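You operate a simulated robot arm through the tools that you are given. There is no shell and no other tool. Be economical: measure what you need, move in short steps, check, and stop when the job is done.

You are at the controls of a simulated robot arm. One attempt, no reset.

## Task
Zero the grey meter at DARK, then bring its reading to about 245.
Fine: swing the blue arm over the seat first and leave it there; press ZERO once; leave the slider at OPEN; use the white knob.
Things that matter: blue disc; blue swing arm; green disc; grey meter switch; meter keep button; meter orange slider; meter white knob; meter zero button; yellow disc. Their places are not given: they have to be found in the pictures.

Only the result counts: the job must be done as asked and must still hold three seconds after the hand-in. Knocking over, shifting, dropping, spilling or breaking anything else fails it.

## Robot
A 7-joint arm with a two-finger parallel gripper, fixed in place. Base frame: the origin is at the foot of the arm, x ahead of it, y to its left, z up; the work surface is at about z = 0.935. Readings come in m, rad, newtons and seconds.
With the tool pointing down near the work surface it reaches from about 0.28 to 0.68 m from the base axis. Its first joint turns from -1.152 to 1.152 rad. Payload 1.57 kg.
The tool frame sits at the grasp point between the pads (the TCP): z along the fingers, y along the line on which they close. The tips reach 0.03 m beyond it. Largest opening 0.11 m; finger width 0.024, thickness 0.012; the body of the gripper, 0.048 by 0.112 m, starts 0.078 m behind the TCP.
Orientation is that of the tool frame in the base frame, as a unit quaternion [w, x, y, z]. With the fingers straight down and closing along the base's y, the tool's x points along the base's -x, its y along +y and its z along -z.

## Interface
- The arm moves only by the tool jog_arm. Its argument "plan" is a list of rows, each a list of 7 numbers: the shift along the base's x, y, z in m, then the turn, a rotation vector about the base's x, y, z in rad, then the gripper command, from -1 (shut) to 1 (fully open), values between in proportion. In form: [[dx, dy, dz, wx, wy, wz, hand], ...]. A call has 1 to 8 rows; each row shifts and turns the commanded pose from where the row before left it. A row lasts 0.2 s, in which the tool goes at most 0.05 m and 0.15 rad; a call with a longer step from one row to the next is refused whole, and so is a gripper value outside its range. Where a pose cannot be reached the arm comes as near as it can. A force on the tool above 70 N (or 10 N above the force at the start of the call, whichever is more), or a blocked arm, ends the call early, and 0.2 s more pass. Each finger travels about 0.108 m/s and halts on what it meets, pressing with about 28 N; the grip force reading is that of the motor and also rises with nothing between the fingers. The clock runs only during rows and for 0.2 s after the last one: add rows that do not move to give the fingers time. The reply holds the time, the measured pose of the TCP, the force on the tool along the base axes, the opening and the grip force, in the units named above and with some noise, with the torque about the TCP (base axes, N m) and any sound that the robot's microphone picked up, and new pictures: "pictures" is both (left out), scene, wrist or none.
- Cameras (640 x 400 px; columns grow to the right, rows downward): "scene" is fixed at [0.1659, -0.3898, 1.4068]; the picture's right is [0.78, -0.63, 0.00], its down [-0.34, -0.43, -0.84] and it looks along [0.53, 0.65, -0.55] (base axes); focal length 262 px, centre (320, 200). "wrist" rides on the gripper at [0.07, 0.016, -0.141] in the tool frame; the picture's right is [-0.23, 0.97, 0.00], its down [-0.86, -0.20, -0.48] and it looks along [-0.47, -0.11, 0.88] (tool axes); focal length 222 px, centre (320, 200).
- pixel_to_xyz(camera, pixels): for up to 12 pixels [column, row] of the newest picture of that camera ("zoom" is the newest enlarged one), the place [x, y, z] in the base frame of the surface seen there, good to about 0.003 m. No time passes.
- close_up(camera, box): a new picture of the part [left, top, right, bottom] of that camera's present view, enlarged. No time passes.
- sign_off(): hands the job in; it is judged then, once.

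Work in short steps. Measure before you move; look again where a grasp or a placing could have gone wrong, and mend it. You have 80 turns and 200 pictures in all, those below and enlarged ones among them. Open the gripper and draw the arm clear of the work before you hand the job in, unless the task says otherwise; then end with one line.

The tools are called after ">>>" as name(argument=value, ...) on one line, values as JSON. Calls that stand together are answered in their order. jog_arm: Moves the arm, as the interface text tells. Its arguments: {"type":"object","properties":{"plan":{"type":"array","items":{"type":"array","items":{"type":"number"}}},"pictures":{"type":"string","enum":["both","scene","wrist","none"]}},"required":["plan"]} The other tools are called the same way: pixel_to_xyz (camera, pixels) gives the place of the surface under pixels of a picture; close_up (camera, box) takes an enlarged picture of a part of a camera's view; sign_off () hands the job in.

At the start:

```text
time_s: 0.0
position: [0.3733, -0.1087, 1.2678]
ee_rot: [0.0, -0.001, 1.0, 0.0]
ft_force: [-0.3, 0.5, 0.9]
torque: [0.01, -0.04, 0.0]
gripper_width: 0.1098
finger_force: 0.0
```

scene: 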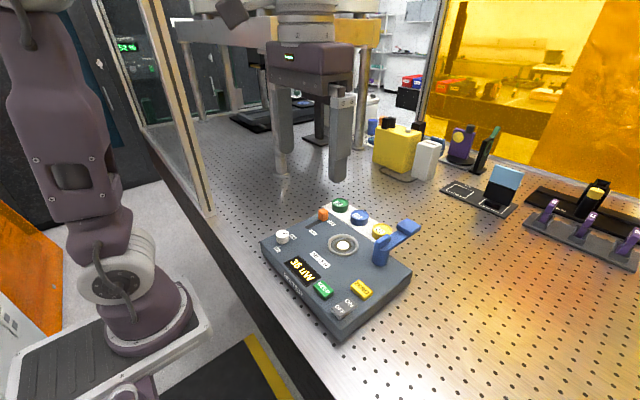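
wrist: 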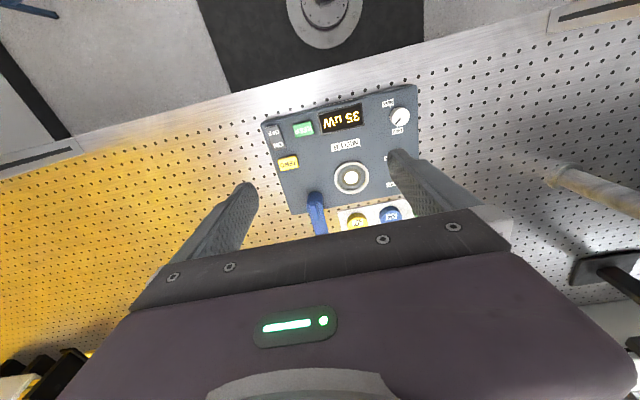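

The meter sits around scene (335,265); I enlarge it to read the labels.

>>> close_up(camera="scene", box=[250, 185, 430, 345])

>>> close_up(camera="wrist", box=[250, 75, 430, 240])

```text
2.50 times, centred on (340, 265) of scene
```

zoom: 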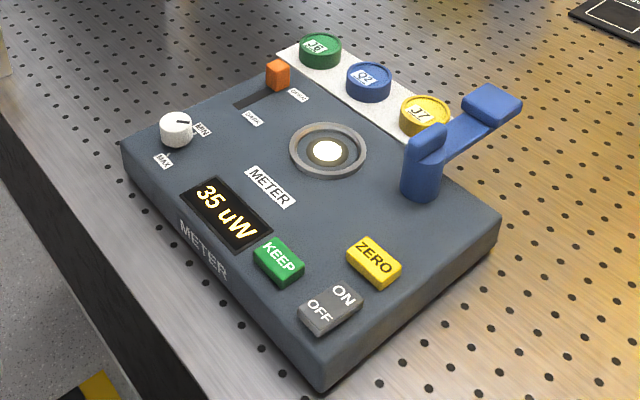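

```text
2.42 times, centred on (340, 158) of wrist
```

zoom: 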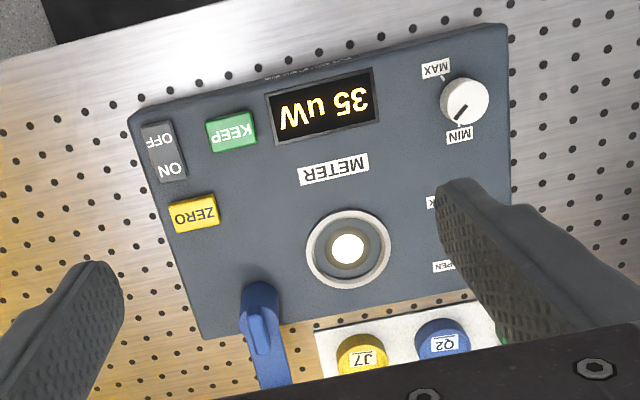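

The wrist zoom shows the knob at (463,102), slider hidden behind a finger, and blue arm at (262,320). I measure positions from both views.

>>> pixel_to_xyz(camera="zoom", pixels=[[466, 98], [450, 113], [455, 135], [437, 68], [348, 248], [195, 212], [231, 130], [165, 150], [260, 295], [258, 335], [505, 30], [135, 120]])

>>> pixel_to_xyz(camera="scene", pixels=[[323, 214], [325, 218], [303, 229], [282, 235], [381, 240], [380, 250], [407, 226], [396, 234], [343, 245], [318, 222], [412, 222], [360, 216]])

>>> close_up(camera="scene", box=[350, 205, 430, 275])

>>> close_up(camera="scene", box=[260, 190, 350, 260])

```text
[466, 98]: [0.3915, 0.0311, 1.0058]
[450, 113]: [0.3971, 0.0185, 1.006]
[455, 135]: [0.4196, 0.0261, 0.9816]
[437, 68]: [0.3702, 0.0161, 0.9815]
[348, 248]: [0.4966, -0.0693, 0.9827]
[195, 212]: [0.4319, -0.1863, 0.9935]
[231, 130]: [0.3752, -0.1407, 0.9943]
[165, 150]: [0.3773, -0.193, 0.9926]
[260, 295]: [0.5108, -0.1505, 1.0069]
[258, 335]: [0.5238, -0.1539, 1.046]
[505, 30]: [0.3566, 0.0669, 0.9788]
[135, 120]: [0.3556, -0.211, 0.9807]
```

```text
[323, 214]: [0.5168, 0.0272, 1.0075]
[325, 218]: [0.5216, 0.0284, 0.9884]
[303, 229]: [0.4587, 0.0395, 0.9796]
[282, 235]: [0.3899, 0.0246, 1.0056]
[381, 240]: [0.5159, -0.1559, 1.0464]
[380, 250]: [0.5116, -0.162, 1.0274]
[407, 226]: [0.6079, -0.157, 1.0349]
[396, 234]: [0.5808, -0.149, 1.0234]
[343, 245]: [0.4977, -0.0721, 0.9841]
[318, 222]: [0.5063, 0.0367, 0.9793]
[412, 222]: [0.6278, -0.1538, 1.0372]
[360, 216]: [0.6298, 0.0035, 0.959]
```

```text
5.71 times, centred on (390, 240) of scene
```

zoom: 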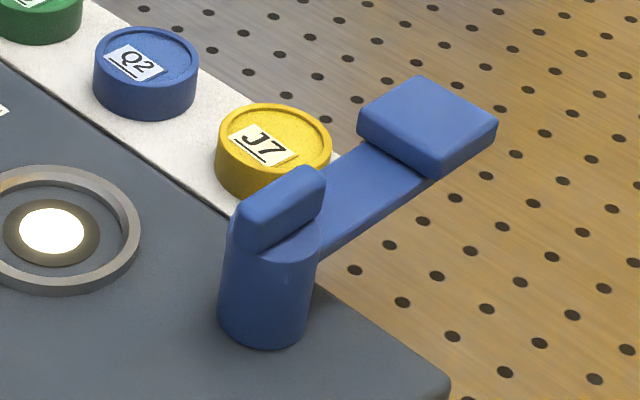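

```text
5.71 times, centred on (305, 225) of scene
```

zoom: 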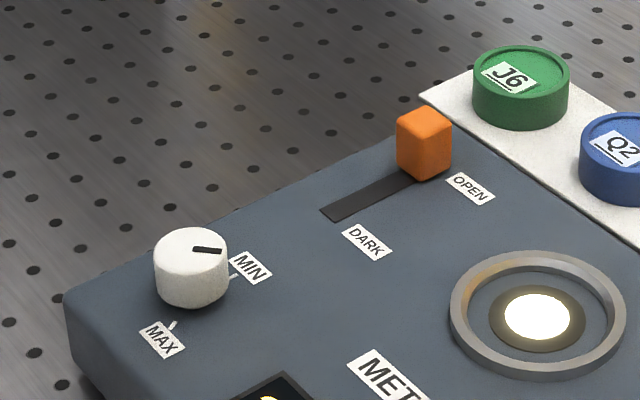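

The arm is hinged at about (0.518,-0.155), and its pad must turn about 100° counter-clockwise to the seat at (0.497,-0.071). I measure the pad, disc tops, slider and slot more closely.

>>> pixel_to_xyz(camera="zoom", pixels=[[424, 112], [416, 150], [408, 178], [335, 213], [410, 178], [190, 245], [205, 250], [170, 248], [222, 250], [520, 72], [620, 150], [470, 190]])

>>> close_up(camera="scene", box=[350, 205, 430, 275])

```text
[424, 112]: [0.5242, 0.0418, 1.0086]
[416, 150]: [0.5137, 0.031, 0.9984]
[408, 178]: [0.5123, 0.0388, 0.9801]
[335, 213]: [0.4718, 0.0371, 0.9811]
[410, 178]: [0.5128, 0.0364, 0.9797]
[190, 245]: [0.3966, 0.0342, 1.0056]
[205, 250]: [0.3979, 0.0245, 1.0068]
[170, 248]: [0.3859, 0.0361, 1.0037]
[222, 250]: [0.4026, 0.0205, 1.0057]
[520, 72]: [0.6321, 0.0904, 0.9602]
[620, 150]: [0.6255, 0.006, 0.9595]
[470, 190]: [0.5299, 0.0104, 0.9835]
```

```text
5.71 times, centred on (390, 240) of scene
```

zoom: 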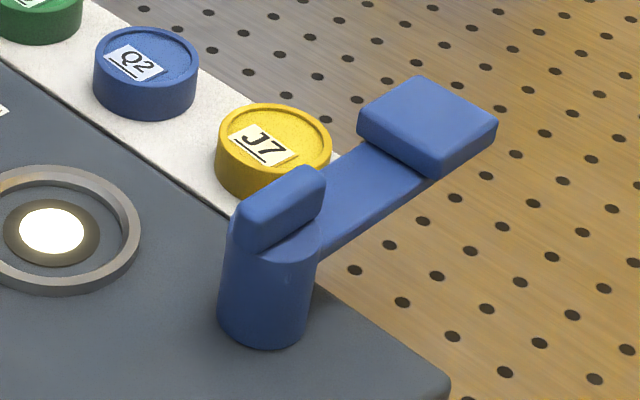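

>>> pixel_to_xyz(camera="zoom", pixels=[[418, 80], [362, 112], [438, 148], [492, 120], [440, 165], [300, 172], [243, 220], [258, 240], [318, 195], [270, 145], [370, 150], [340, 235]])

```text
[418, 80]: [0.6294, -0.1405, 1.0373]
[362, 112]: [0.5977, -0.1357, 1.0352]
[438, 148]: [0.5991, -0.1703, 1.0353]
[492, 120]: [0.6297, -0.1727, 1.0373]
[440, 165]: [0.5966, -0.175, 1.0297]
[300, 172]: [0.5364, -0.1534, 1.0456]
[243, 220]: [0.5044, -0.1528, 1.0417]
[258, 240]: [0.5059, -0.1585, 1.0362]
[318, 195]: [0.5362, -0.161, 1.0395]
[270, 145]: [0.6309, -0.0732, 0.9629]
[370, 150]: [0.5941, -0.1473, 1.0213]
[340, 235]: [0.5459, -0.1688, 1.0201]
```

The pad spans x 0.597–0.631, y -0.138 to -0.174, top 1.037. I'll move above a point just on its -y side with the fingers shut.

>>> jog_arm(plan=[[0.0339, -0.0154, -0.0211, 0, 0, 0, -1], [0.0339, -0.0154, -0.0211, 0, 0, 0, -1], [0.0339, -0.0154, -0.0211, 0, 0, 0, -1], [0.0339, -0.0154, -0.0211, 0, 0, 0, -1], [0.0339, -0.0154, -0.0211, 0, 0, 0, -1], [0.0339, -0.0154, -0.0211, 0, 0, 0, -1], [0.0334, -0.0154, -0.0211, 0, 0, 0, -1], [0, 0, 0, 0, 0, 0, -1]])

```text
time_s: 1.8
position: [0.595, -0.2084, 1.1295]
ee_rot: [0.0, 0.0, 1.0, 0.0]
ft_force: [0.4, 0.3, -0.4]
torque: [-0.01, -0.01, 0.01]
gripper_width: 0.0
finger_force: 20.9
out of reach, approached as far as the arm can: row 7
```

scene: 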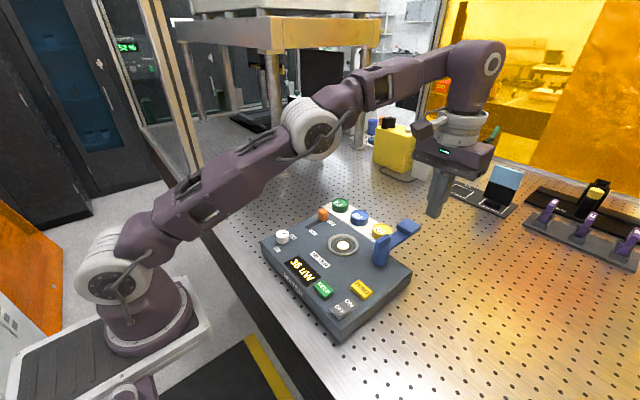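
wrist: 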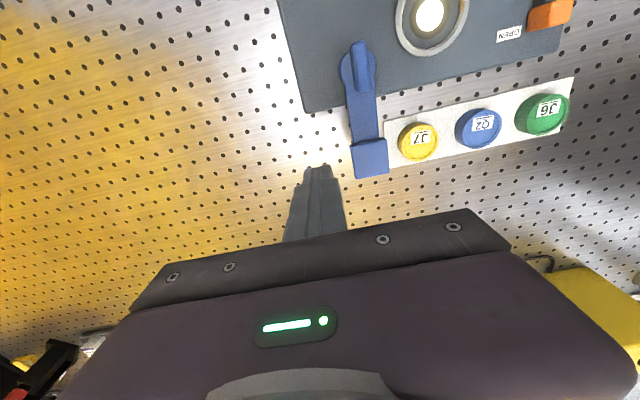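

The arm is near its reach here, at (0.595,-0.208). I lower to TCP z≈1.042, staying on the -y side of the pad.

>>> jog_arm(plan=[[0, 0, -0.03, 0, 0, 0, -1], [0, 0, -0.03, 0, 0, 0, -1], [0, 0, -0.0255, 0, 0, 0, -1], [0, 0, 0, 0, 0, 0, -1]])

```text
time_s: 2.8
position: [0.593, -0.2085, 1.0445]
ee_rot: [0.0, 0.0, 1.0, 0.0]
ft_force: [0.0, 0.3, 0.0]
torque: [0.01, 0.01, -0.02]
gripper_width: 0.0
finger_force: 21.2
```

scene: 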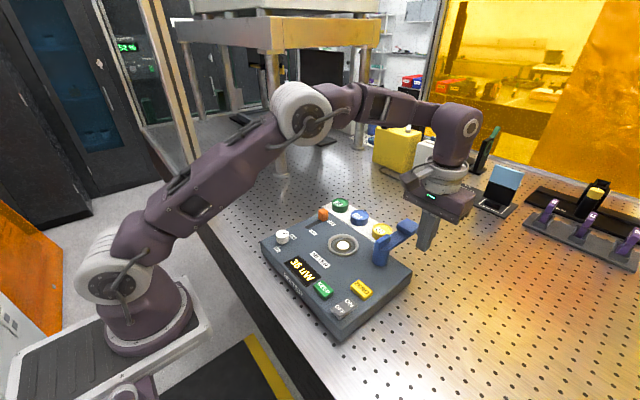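
wrist: 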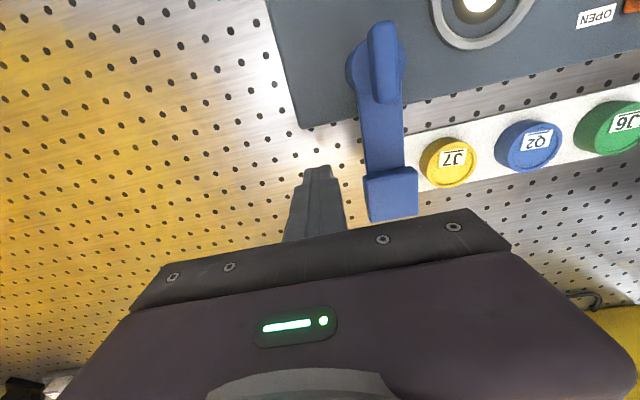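

Clear of everything; I now push the pad along the first half of the arc in +y.

>>> jog_arm(plan=[[0.013, 0.02, -0.0015, 0, 0, 0, -1], [0.003, 0.016, 0, 0, 0, 0, -1], [0.003, 0.016, 0, 0, 0, 0, -1], [-0.001, 0.016, 0, 0, 0, 0, -1], [-0.003, 0.016, 0, 0, 0, 0, -1], [0, 0, 0, 0, 0, 0, -1]])

```text
time_s: 4.2
position: [0.6086, -0.1253, 1.0453]
ee_rot: [0.0, 0.001, 1.0, 0.0]
ft_force: [0.3, -0.4, 0.7]
torque: [-0.01, -0.01, -0.02]
gripper_width: 0.0001
finger_force: 21.2
```

scene: 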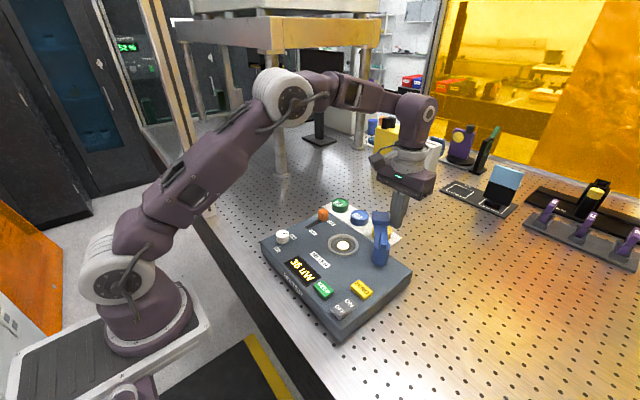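
wrist: 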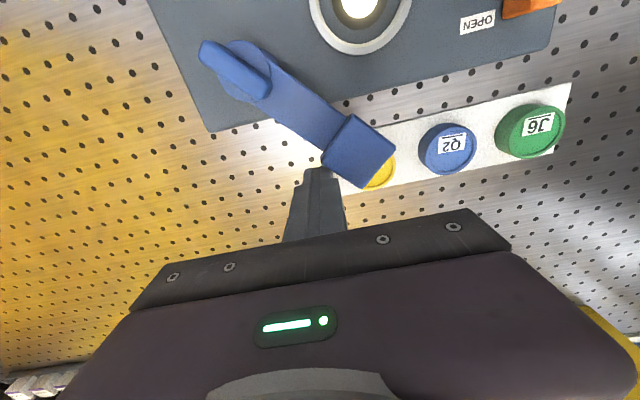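

The arm swings freely (about 40° so far). I continue the arc to about 92° with small steps.

>>> jog_arm(plan=[[-0.008, 0.014, 0, 0, 0, 0, -1], [-0.008, 0.015, 0, 0, 0, 0, -1], [-0.013, 0.012, 0, 0, 0, 0, -1], [-0.013, 0.01, 0, 0, 0, 0, -1], [-0.01, 0.004, 0, 0, 0, 0, -1], [-0.01, 0.003, 0, 0, 0, 0, -1], [0, 0, 0, 0, 0, 0, -1]])

```text
time_s: 5.8
position: [0.5457, -0.0667, 1.0456]
ee_rot: [0.001, 0.0, 1.0, 0.0]
ft_force: [0.0, 1.1, -0.2]
torque: [-0.01, -0.01, 0.04]
gripper_width: 0.0
finger_force: 21.2
```

scene: 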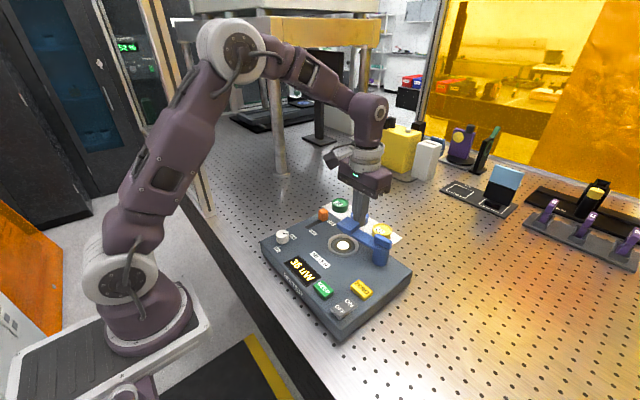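
wrist: 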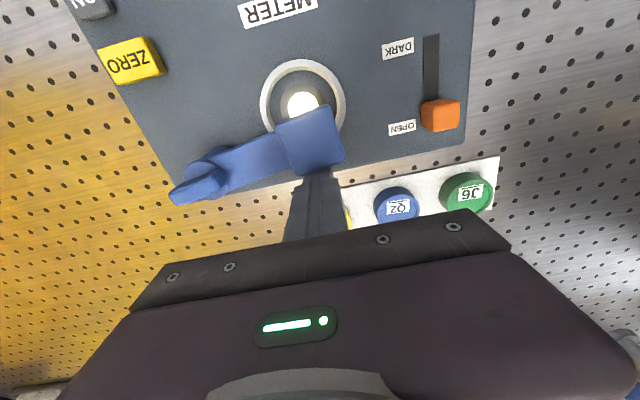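

Pad is partly over the seat. I push a further ~0.018 m in -x and check.

>>> jog_arm(plan=[[-0.006, 0.001, 0, 0, 0, 0, -1], [-0.006, 0.001, 0, 0, 0, 0, -1], [-0.006, 0.001, 0, 0, 0, 0, -1], [0, 0, 0, 0, 0, 0, -1]])

>>> close_up(camera="scene", box=[250, 185, 430, 345])

```text
time_s: 6.8
position: [0.5297, -0.0655, 1.0444]
ee_rot: [0.0, 0.001, 1.0, 0.0]
ft_force: [2.1, -0.9, -0.4]
torque: [-0.02, -0.02, 0.05]
gripper_width: 0.0
finger_force: 21.4
```

scene: 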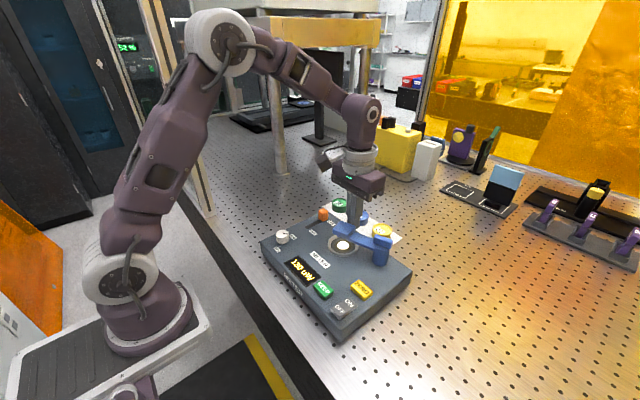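
wrist: 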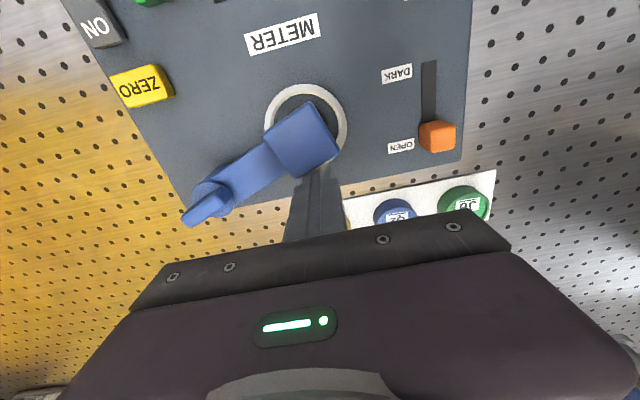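

```text
2.50 times, centred on (340, 265) of scene
```

zoom: 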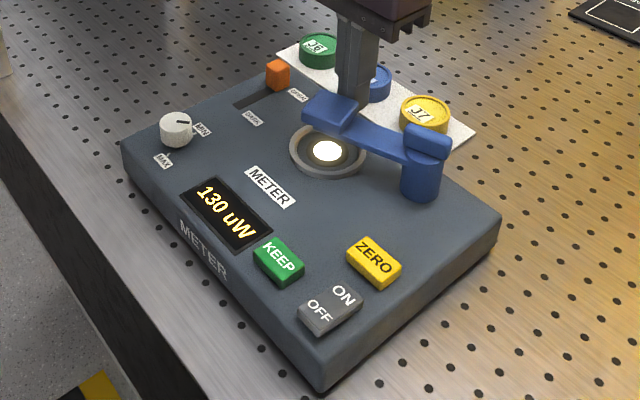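

The reading went to 130 uW as the pad shades the seat. I measure the pad's corners against the seat centre (0.497,-0.070).

>>> pixel_to_xyz(camera="wrist", pixels=[[310, 103], [338, 145], [268, 135], [300, 172], [302, 138], [267, 110], [345, 130], [308, 88]])

```text
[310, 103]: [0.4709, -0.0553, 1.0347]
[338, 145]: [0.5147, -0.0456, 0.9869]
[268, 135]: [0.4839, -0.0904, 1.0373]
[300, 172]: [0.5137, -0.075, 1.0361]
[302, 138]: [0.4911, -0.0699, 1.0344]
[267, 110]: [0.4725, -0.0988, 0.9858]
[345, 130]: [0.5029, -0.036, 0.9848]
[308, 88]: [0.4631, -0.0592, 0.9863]
```

The pad centre is about (0.493,-0.066), lying at the seat's bearing within ~2°. I back off in +x, then rise.

>>> jog_arm(plan=[[0.012, 0, 0, 0, 0, 0, -1], [0.008, 0, 0.02, 0, 0, 0, -1], [0, 0, 0.045, 0, 0, 0, -1], [0, 0, 0.045, 0, 0, 0, -1], [-0.02, 0.03, 0.03, 0, 0, 0, -1], [-0.01, 0.04, 0, 0, 0, 0, -1], [0, 0, 0, 0, 0, 0, -1]])

>>> close_up(camera="scene", box=[250, 185, 430, 345])

```text
time_s: 8.4
position: [0.5164, 0.0061, 1.1851]
ee_rot: [0.0, 0.0, 1.0, 0.001]
ft_force: [-0.8, -1.1, 0.1]
torque: [0.04, -0.01, 0.0]
gripper_width: 0.0
finger_force: 21.1
```

scene: 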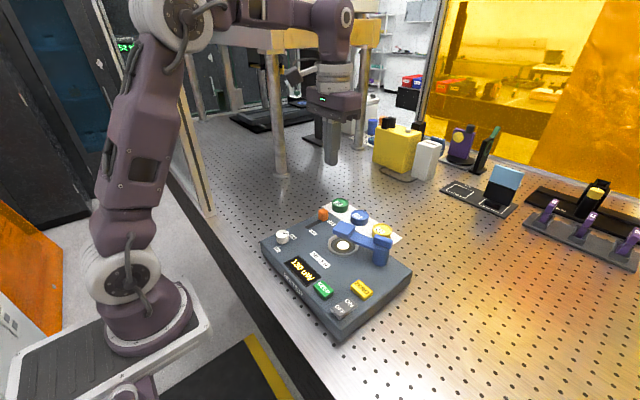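
wrist: 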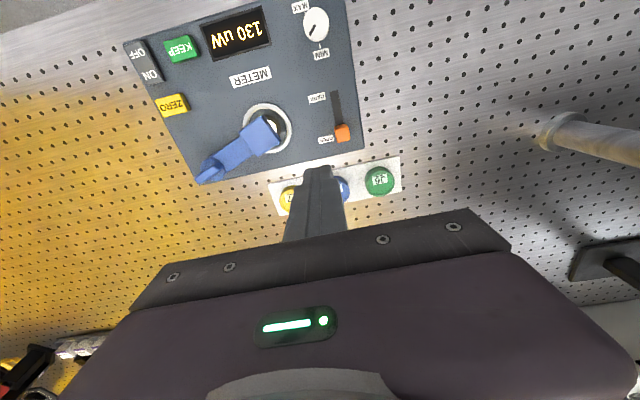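

```text
2.50 times, centred on (340, 265) of scene
```

zoom: 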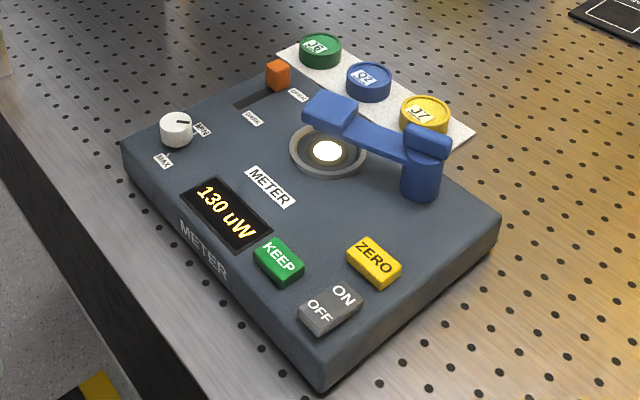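

The arm stays over the seat with 130 uW. Next the slider: I measure it and the slot in the wrist view at (342,133) and (335,95).

>>> close_up(camera="wrist", box=[270, 0, 380, 160])

>>> pixel_to_xyz(camera="wrist", pixels=[[335, 92], [336, 105], [338, 118], [342, 128], [342, 138], [335, 133], [349, 133], [318, 22], [306, 22], [328, 22], [318, 12], [314, 31]])

```text
2.50 times, centred on (325, 80) of wrist
```

zoom: 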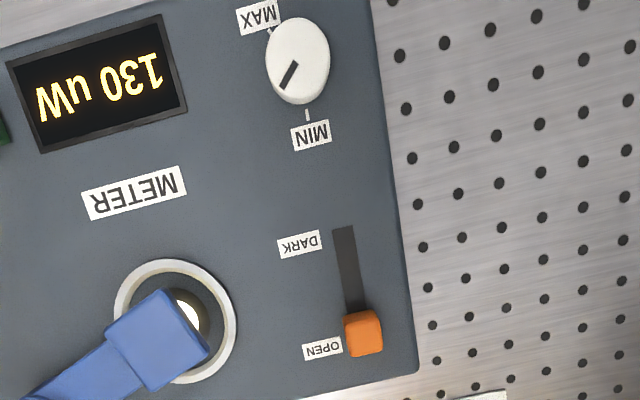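

```text
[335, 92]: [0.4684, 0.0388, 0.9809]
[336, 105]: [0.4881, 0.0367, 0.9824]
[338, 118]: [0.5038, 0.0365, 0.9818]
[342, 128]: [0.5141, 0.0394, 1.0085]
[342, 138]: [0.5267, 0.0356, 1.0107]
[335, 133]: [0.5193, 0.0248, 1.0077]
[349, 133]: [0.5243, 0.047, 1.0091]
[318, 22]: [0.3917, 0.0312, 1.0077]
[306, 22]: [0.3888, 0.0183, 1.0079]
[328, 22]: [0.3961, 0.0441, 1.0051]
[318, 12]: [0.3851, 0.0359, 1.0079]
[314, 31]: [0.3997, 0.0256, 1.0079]
```

Slider is centred at (0.521,0.037), top 1.009, slot running to x≈0.468. I'll place the shut fingers behind it on the +x side with tips at ~0.992.

>>> jog_arm(plan=[[0.02, 0.015, -0.035, 0, 0, 0, -1], [0.017, 0.015, -0.04, 0, 0, 0, -1], [0, 0, -0.04, 0, 0, 0, -1], [0, 0, -0.03, 0, 0, 0, -1], [0, 0, -0.017, 0, 0, 0, -1], [0, 0, 0, 0, 0, 0, -1]])

>>> close_up(camera="scene", box=[250, 165, 430, 325])

```text
time_s: 9.8
position: [0.5541, 0.0335, 1.0205]
ee_rot: [0.0, 0.0, 1.0, 0.0]
ft_force: [-0.1, -0.4, 0.8]
torque: [0.01, -0.03, -0.03]
gripper_width: 0.0
finger_force: 20.8
```

scene: 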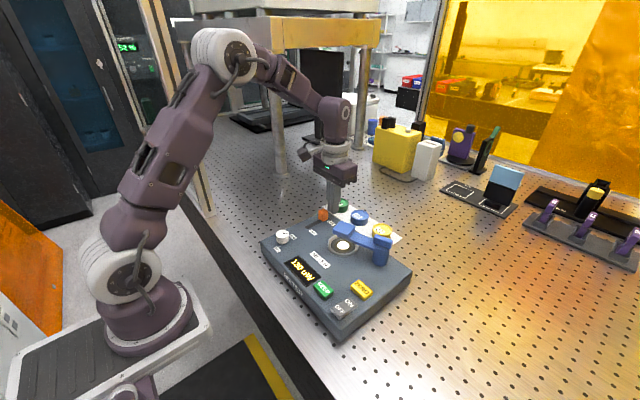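
wrist: 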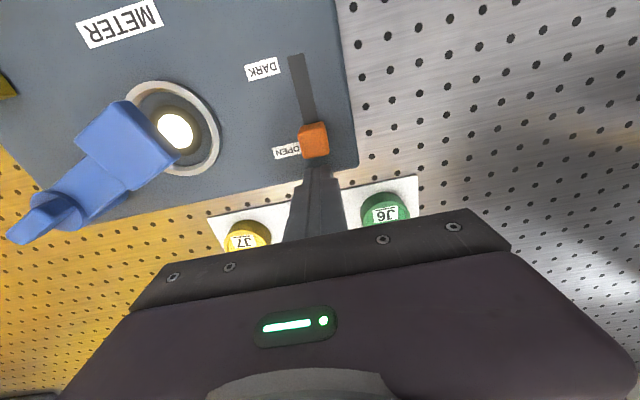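

```text
2.50 times, centred on (340, 245) of scene
```

zoom: 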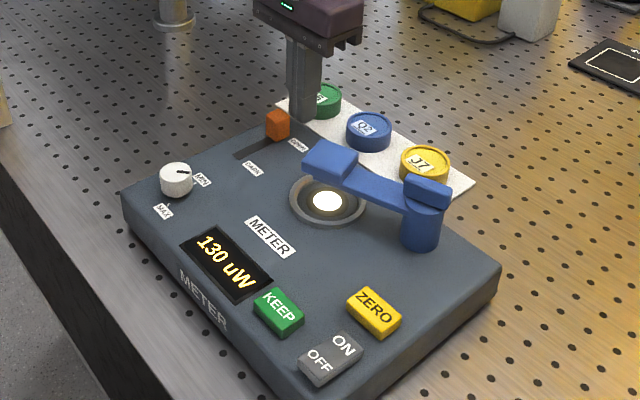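

Fingers sit just behind the slider. I push -x in small steps towards DARK.

>>> jog_arm(plan=[[-0.01, 0.002, 0, 0, 0, 0, -1], [-0.01, 0, 0, 0, 0, 0, -1], [-0.01, 0, 0, 0, 0, 0, -1], [-0.01, 0, 0, 0, 0, 0, -1], [-0.008, 0, 0, 0, 0, 0, -1], [0, 0, 0, 0, 0, 0, -1]])

>>> close_up(camera="scene", box=[250, 165, 430, 325])

```text
time_s: 11.2
position: [0.5079, 0.0374, 1.0215]
ee_rot: [0.0, 0.001, 1.0, 0.0]
ft_force: [-0.6, 0.4, 0.6]
torque: [0.02, -0.03, -0.06]
gripper_width: 0.0
finger_force: 20.7
```

scene: 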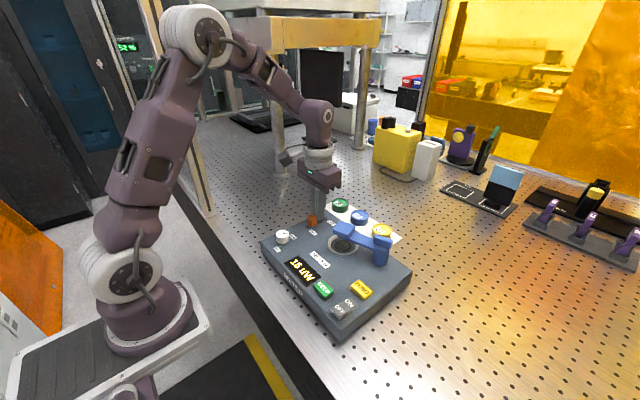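
wrist: 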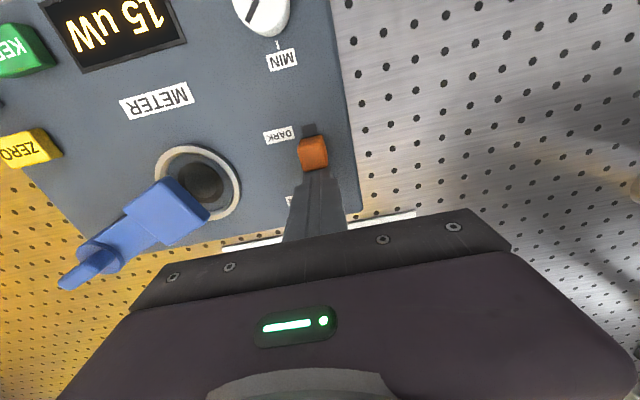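

```text
2.50 times, centred on (340, 245) of scene
```

zoom: 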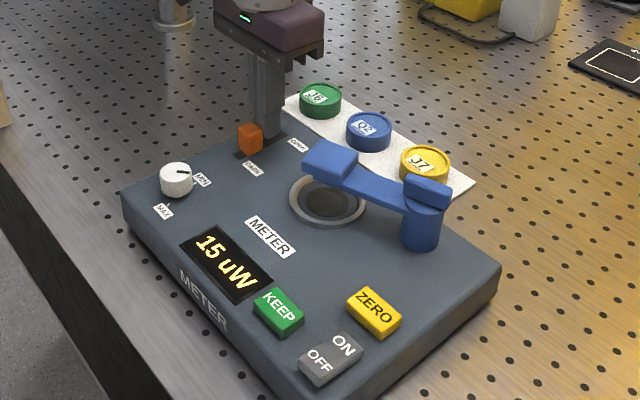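

Lamp is out and reading is 15, but some slot remains ahead of the slider (wrist (309,128)). I push in small steps until the stop, watching force.

>>> jog_arm(plan=[[-0.004, 0, 0, 0, 0, 0, -1], [-0.004, 0, 0, 0, 0, 0, -1], [0, 0, 0, 0, 0, 0, -1]])

>>> close_up(camera="scene", box=[250, 165, 430, 325])

```text
time_s: 12.0
position: [0.4991, 0.037, 1.0215]
ee_rot: [0.0, -0.001, 1.0, 0.0]
ft_force: [0.8, -0.5, -0.5]
torque: [-0.03, 0.03, 0.0]
gripper_width: 0.0
finger_force: 21.6
```

scene: 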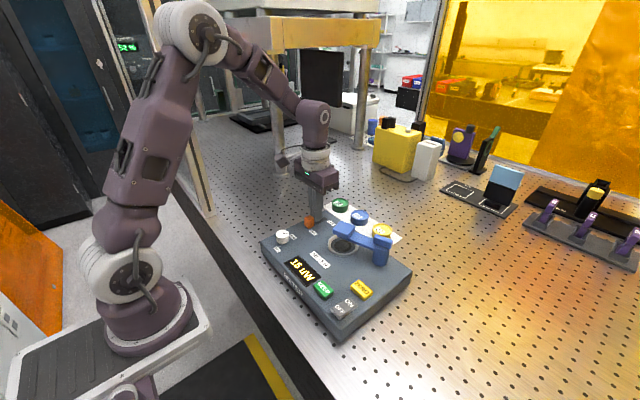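
wrist: 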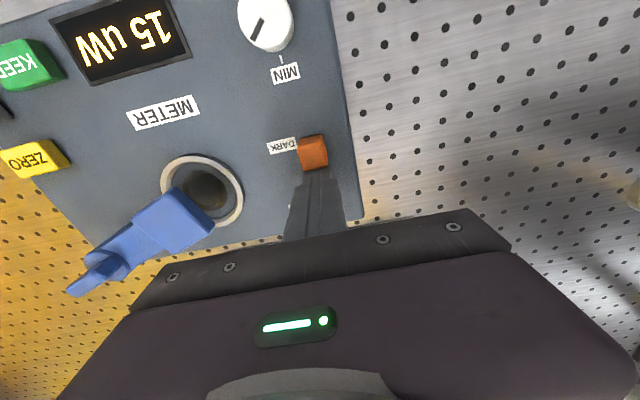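

```text
2.50 times, centred on (340, 245) of scene
```

zoom: 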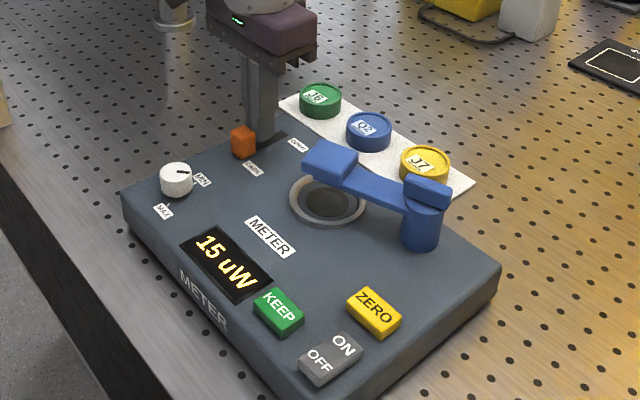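

Slider is now fully at DARK with 15 uW showing. I rise and travel over to above ZERO at about (0.432,-0.186).

>>> jog_arm(plan=[[0.006, 0, 0, 0, 0, 0, -1], [0, 0, 0.045, 0, 0, 0, -1], [0, 0, 0.045, 0, 0, 0, -1], [-0.013, -0.045, 0, 0, 0, 0, -1], [-0.013, -0.045, 0, 0, 0, 0, -1], [-0.013, -0.045, 0, 0, 0, 0, -1], [-0.016, -0.045, 0, 0, 0, 0, -1], [-0.018, -0.043, 0, 0, 0, 0, -1]])

```text
time_s: 13.8
position: [0.4312, -0.1883, 1.1096]
ee_rot: [0.0, -0.001, 1.0, 0.001]
ft_force: [-0.2, -0.1, -0.9]
torque: [0.02, -0.03, 0.0]
gripper_width: 0.0001
finger_force: 20.8
```

scene: 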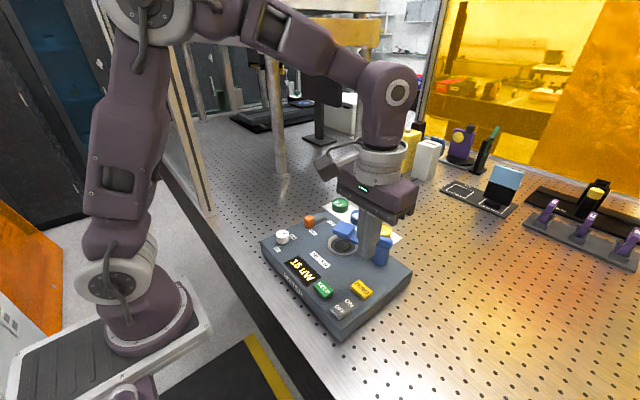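
wrist: 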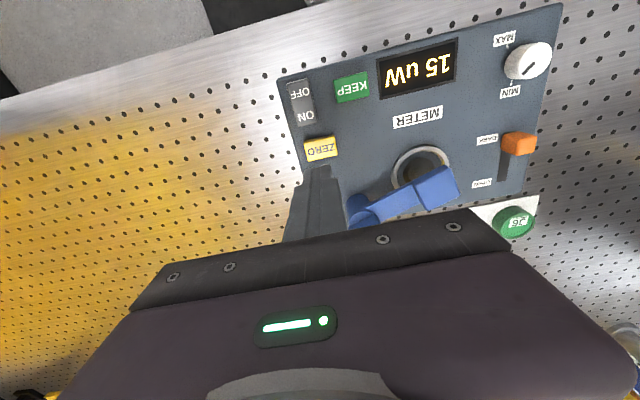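

Fingers are above ZERO (wrist (321,148)). I re-measure the button, then lower close to it.

>>> pixel_to_xyz(camera="wrist", pixels=[[306, 143], [334, 138], [337, 156], [309, 160], [321, 149]])

>>> jog_arm(plan=[[0, 0, -0.04, 0, 0, 0, -1], [0, 0, -0.033, 0, 0, 0, -1], [0, 0, 0, 0, 0, 0, -1]])

```text
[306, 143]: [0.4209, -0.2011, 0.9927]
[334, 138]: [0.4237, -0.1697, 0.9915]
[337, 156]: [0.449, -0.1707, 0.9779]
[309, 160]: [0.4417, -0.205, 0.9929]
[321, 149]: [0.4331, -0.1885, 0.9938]
```

```text
time_s: 14.6
position: [0.4325, -0.1867, 1.0375]
ee_rot: [0.0, 0.0, 1.0, 0.001]
ft_force: [0.0, -0.2, -1.0]
torque: [-0.03, 0.01, 0.01]
gripper_width: 0.0
finger_force: 21.0
```

scene: 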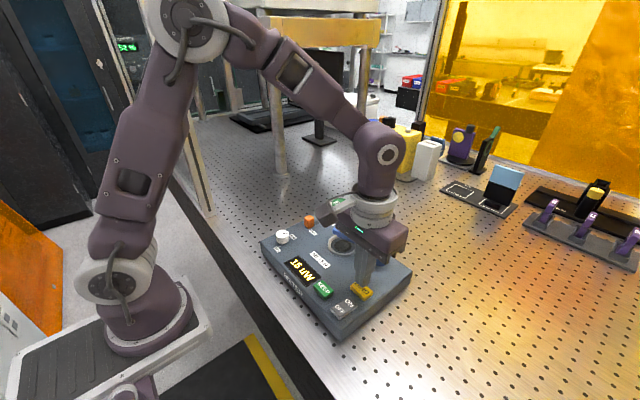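
wrist: 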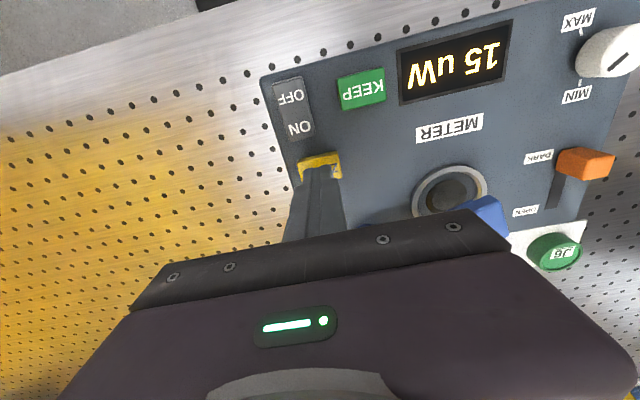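

Tips are ~14 mm above ZERO. I lower gently in one continuous press and check the reading before releasing.

>>> jog_arm(plan=[[0, 0, -0.01, 0, 0, 0, -1], [0, 0, -0.004, 0, 0, 0, -1], [0, 0, -0.003, 0, 0, 0, -1], [0, 0, -0.002, 0, 0, 0, -1], [0, 0, 0, 0, 0, 0, -1]])

>>> close_up(camera="scene", box=[250, 185, 430, 345])

```text
time_s: 15.8
position: [0.4322, -0.1863, 1.018]
ee_rot: [0.0, 0.0, 1.0, 0.0]
ft_force: [-1.1, 0.3, 2.5]
torque: [0.03, 0.01, 0.01]
gripper_width: 0.0002
finger_force: 21.4
heard: click
```

scene: 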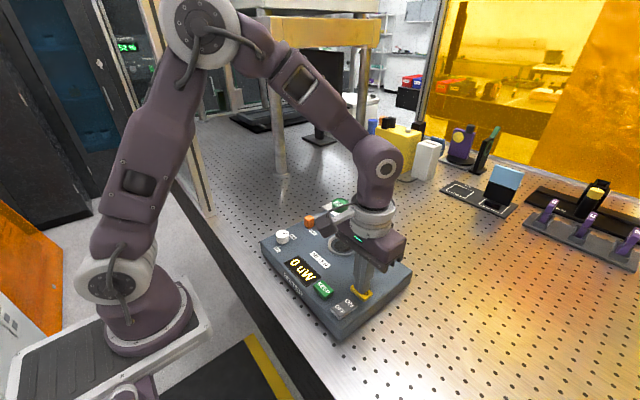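
wrist: 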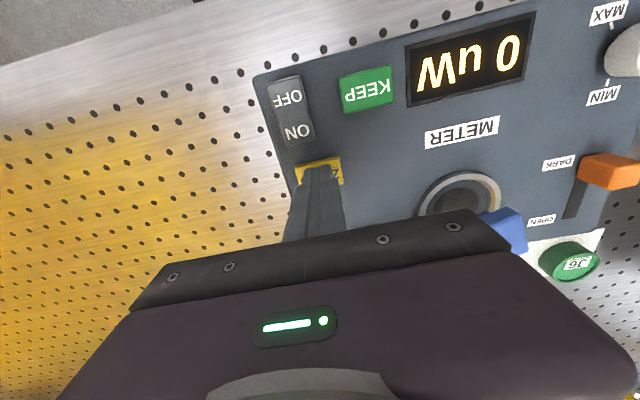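

```text
2.50 times, centred on (340, 265) of scene
```

zoom: 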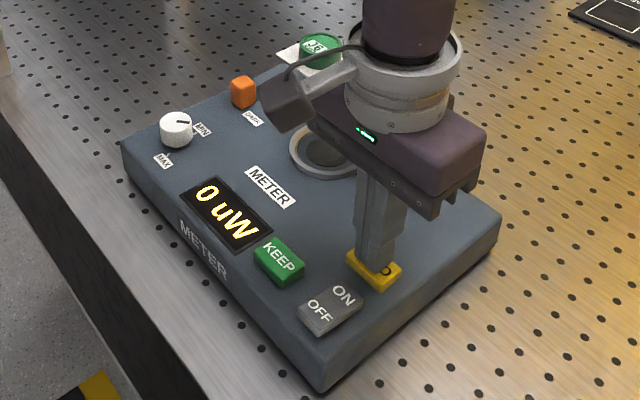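

Click heard, reading 0. I release straight up and travel to the -x side of the slider, over about (0.442,0.037).

>>> jog_arm(plan=[[0, 0, 0.04, 0, 0, 0, -1], [0, 0, 0.045, 0, 0, 0, -1], [0.002, 0.045, 0, 0, 0, 0, -1], [0.002, 0.045, 0, 0, 0, 0, -1], [0.002, 0.045, 0, 0, 0, 0, -1], [0.002, 0.045, 0, 0, 0, 0, -1], [0.002, 0.043, 0, 0, 0, 0, -1], [0, 0, 0, 0, 0, 0, -1]])

>>> pixel_to_xyz(camera="scene", pixels=[[309, 218], [307, 222], [311, 222], [282, 235]])

```text
time_s: 17.6
position: [0.4412, 0.0372, 1.1031]
ee_rot: [0.0, 0.0, 1.0, 0.001]
ft_force: [0.4, -0.2, -0.2]
torque: [0.02, 0.01, 0.0]
gripper_width: 0.0002
finger_force: 21.2
```

scene: 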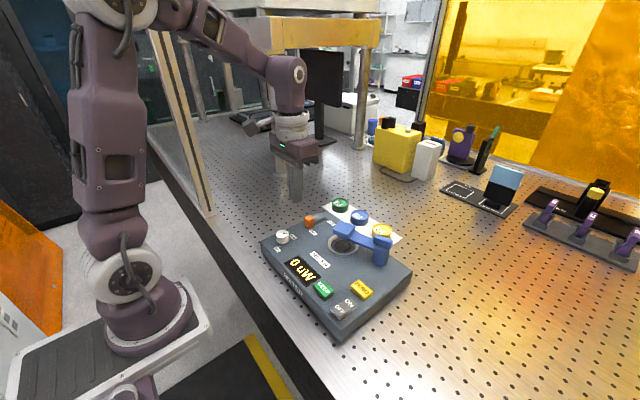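
wrist: 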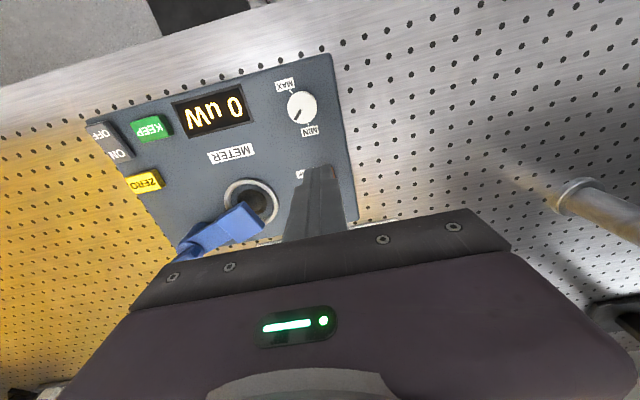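

```text
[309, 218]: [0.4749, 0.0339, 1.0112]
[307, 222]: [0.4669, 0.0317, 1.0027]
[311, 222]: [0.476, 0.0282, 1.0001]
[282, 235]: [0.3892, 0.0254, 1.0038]
```

Slider's near face is x≈0.466, the fingers' face 0.453, so I can go down here and push +x back toward OPEN.

>>> jog_arm(plan=[[0, 0, -0.04, 0, 0, 0, -1], [0, 0, -0.03, 0, 0, 0, -1], [0, 0, -0.0115, 0, 0, 0, -1], [0.012, 0, 0, 0, 0, 0, -1], [0.012, 0, 0, 0, 0, 0, -1], [0.012, 0, 0, 0, 0, 0, -1], [0.012, -0.001, 0, 0, 0, 0, -1], [0.004, 0, 0, 0, 0, 0, -1]])

>>> close_up(camera="scene", box=[250, 165, 430, 325])

```text
time_s: 19.4
position: [0.4949, 0.0355, 1.0239]
ee_rot: [0.001, 0.0, 1.0, 0.001]
ft_force: [-0.2, 0.6, -0.7]
torque: [-0.03, -0.04, -0.02]
gripper_width: 0.0
finger_force: 20.4
```

scene: 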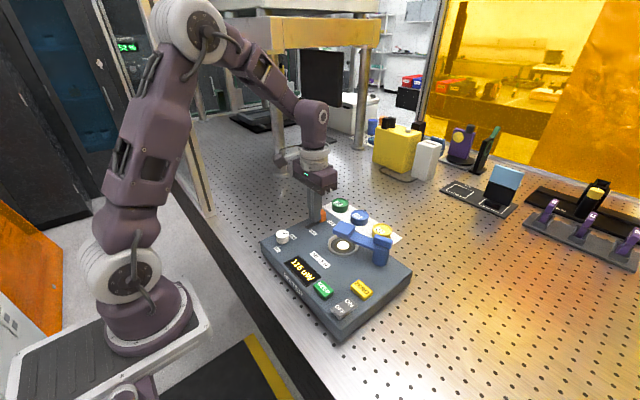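
wrist: 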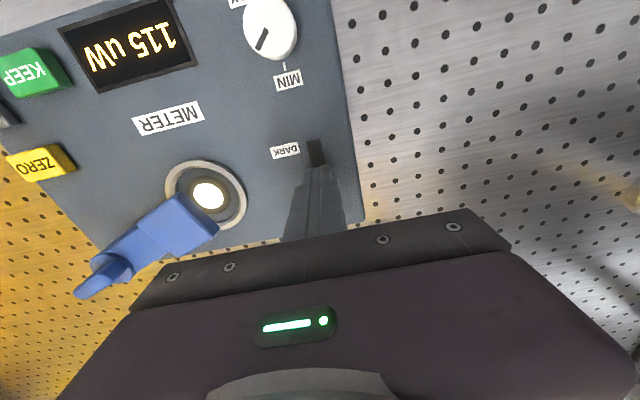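

```text
2.50 times, centred on (340, 245) of scene
```

zoom: 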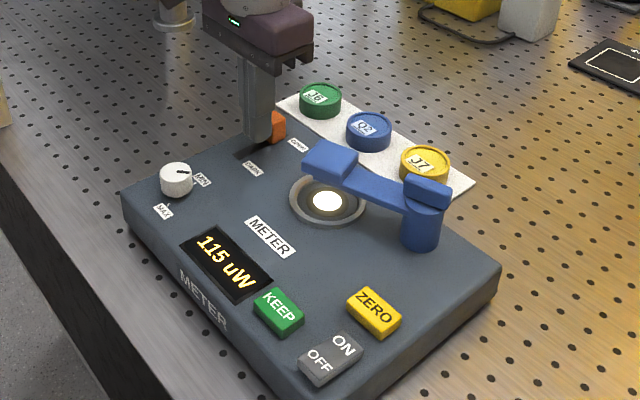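

Lamp on again, reading 115 (130−15). I push a few mm more to the stop to be fully at OPEN.

>>> jog_arm(plan=[[0.002, 0, 0, 0, 0, 0, -1], [0.002, 0, 0, 0, 0, 0, -1], [0, 0, 0, 0, 0, 0, -1]], pictures="none")

```text
time_s: 20.2
position: [0.4982, 0.0362, 1.0235]
ee_rot: [0.0, 0.0, 1.0, 0.001]
ft_force: [-0.4, -0.7, -0.1]
torque: [0.01, -0.01, -0.02]
gripper_width: 0.0
finger_force: 21.1
```

No contact load; slider appears at OPEN. I back off, rise and move toward the knob, opening the gripper partly.

>>> jog_arm(plan=[[-0.01, 0, 0, 0, 0, 0, -1], [0, 0, 0.045, 0, 0, 0, -1], [0, 0, 0.045, 0, 0, 0, -1], [-0.032, -0.002, 0.02, 0, 0, 0, 0], [-0.032, -0.003, 0, 0, 0, 0, 0], [-0.032, 0, 0, 0, 0, 0, 0], [0, 0, 0, 0, 0, 0, 0]])

>>> close_up(camera="scene", box=[250, 185, 430, 345])

>>> close_up(camera="scene", box=[260, 190, 350, 260])

```text
time_s: 21.8
position: [0.3931, 0.0319, 1.1336]
ee_rot: [0.001, 0.0, 1.0, -0.001]
ft_force: [-0.5, -0.8, -0.1]
torque: [0.01, -0.01, 0.05]
gripper_width: 0.0549
finger_force: 0.0
```

scene: 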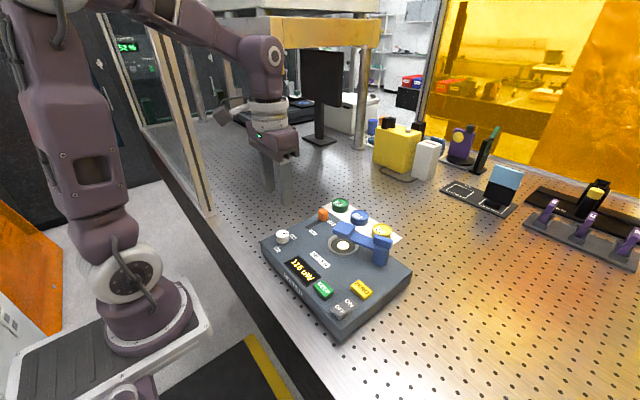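
wrist: 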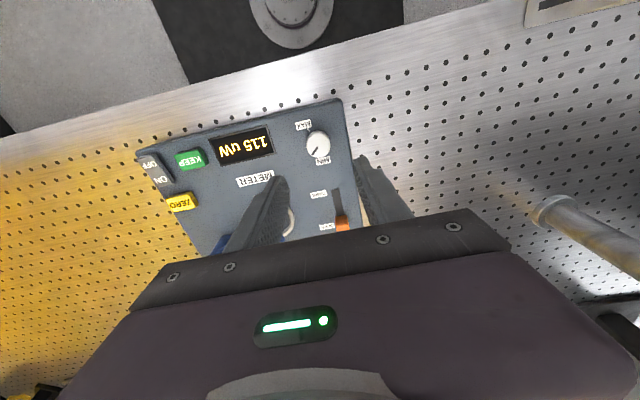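

```text
2.50 times, centred on (340, 265) of scene
```

zoom: 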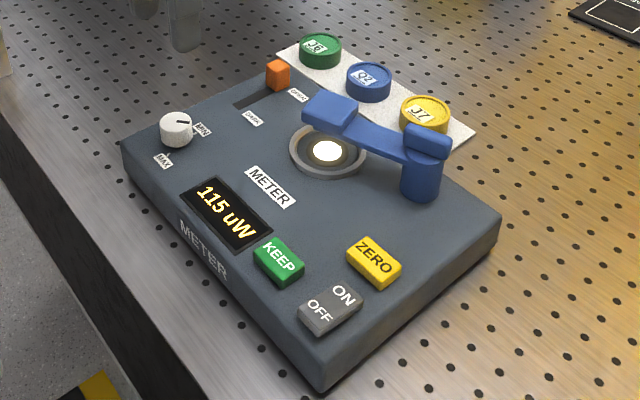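

```text
5.71 times, centred on (305, 225) of scene
```

zoom: 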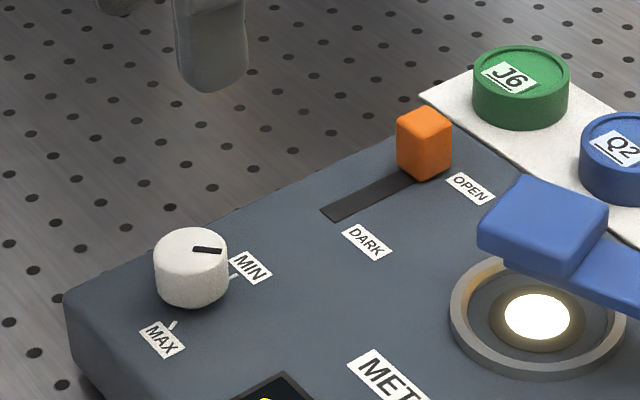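

Slider is back exactly at its original OPEN place, 115 uW. I measure the knob's top edges for centring before lowering.

>>> pixel_to_xyz(camera="zoom", pixels=[[158, 250], [224, 250], [190, 232], [190, 268], [191, 250], [233, 276], [172, 325]])

>>> pixel_to_xyz(camera="wrist", pixels=[[307, 142], [328, 142], [317, 132], [316, 153], [317, 143]])

```text
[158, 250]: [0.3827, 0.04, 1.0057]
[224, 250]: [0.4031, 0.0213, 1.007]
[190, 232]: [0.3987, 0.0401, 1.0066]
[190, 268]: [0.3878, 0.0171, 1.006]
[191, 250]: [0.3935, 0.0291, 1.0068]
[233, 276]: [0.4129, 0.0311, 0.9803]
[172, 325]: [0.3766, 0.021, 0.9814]
```

```text
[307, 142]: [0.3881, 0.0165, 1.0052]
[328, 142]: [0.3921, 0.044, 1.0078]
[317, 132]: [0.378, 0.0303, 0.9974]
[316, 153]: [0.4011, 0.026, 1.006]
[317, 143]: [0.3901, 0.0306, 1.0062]
```

Knob centre is about (0.392,0.030). I lower with the fingers straddling it, tips to ~0.989.

>>> jog_arm(plan=[[-0.001, -0.0015, -0.04, 0, 0, 0, 0], [0, 0, -0.04, 0, 0, 0, 0], [0, 0, -0.034, 0, 0, 0, 0], [0, 0, 0, 0, 0, 0, 0]])

>>> close_up(camera="scene", box=[240, 190, 350, 290])

```text
time_s: 22.8
position: [0.3942, 0.0277, 1.0181]
ee_rot: [0.0, 0.0, 1.0, 0.0]
ft_force: [0.8, 0.2, -0.3]
torque: [0.01, 0.01, 0.01]
gripper_width: 0.055
finger_force: 0.0
```

scene: 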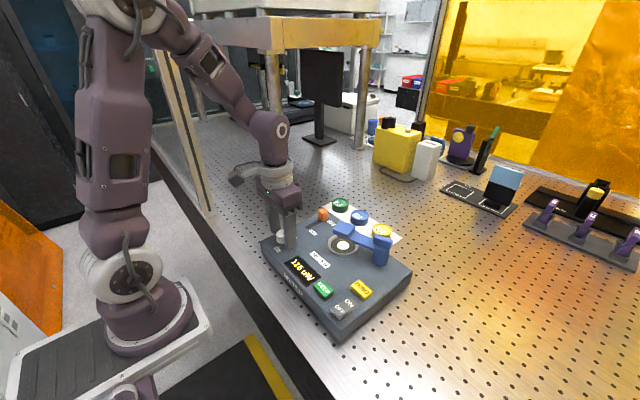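
wrist: 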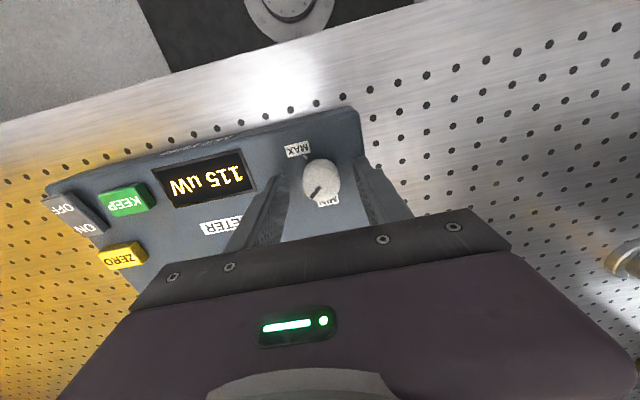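

```text
4.00 times, centred on (295, 240) of scene
```

zoom: 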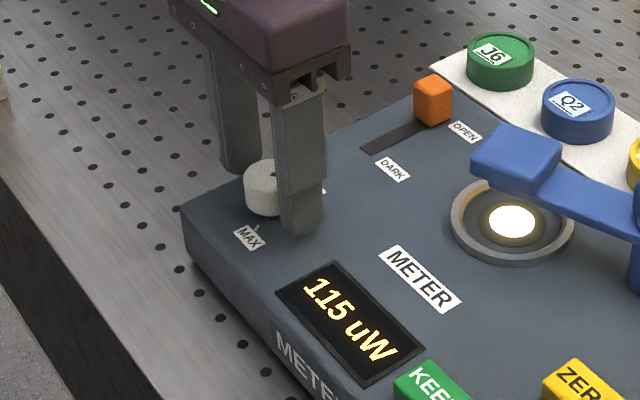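

Fingers straddle the knob, seemingly centred. I close partway (≈0.034 m) and look before gripping.

>>> jog_arm(plan=[[-0.001, 0.001, 0, 0, 0, 0, -0.38], [0, 0, 0, 0, 0, 0, -0.38]], pictures="wrist")

>>> close_up(camera="wrist", box=[240, 120, 420, 240])

```text
time_s: 23.4
position: [0.3927, 0.0304, 1.0188]
ee_rot: [0.0, 0.0, 1.0, -0.001]
ft_force: [-0.2, -0.1, 0.1]
torque: [-0.02, 0.0, -0.02]
gripper_width: 0.0342
finger_force: 0.0
```

wrist: 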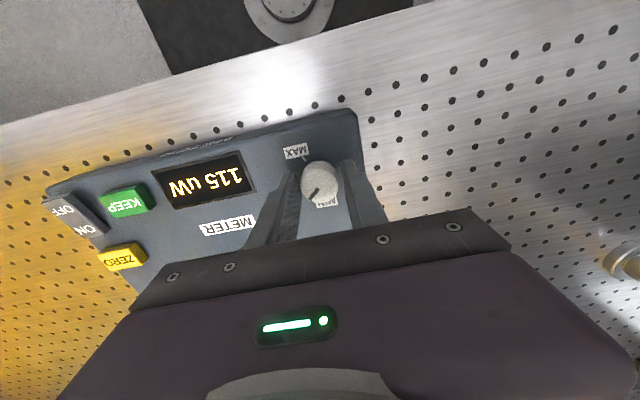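

```text
3.33 times, centred on (330, 180) of wrist
```

zoom: 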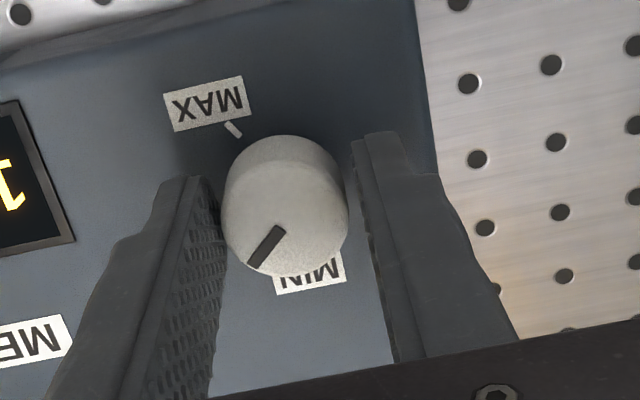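

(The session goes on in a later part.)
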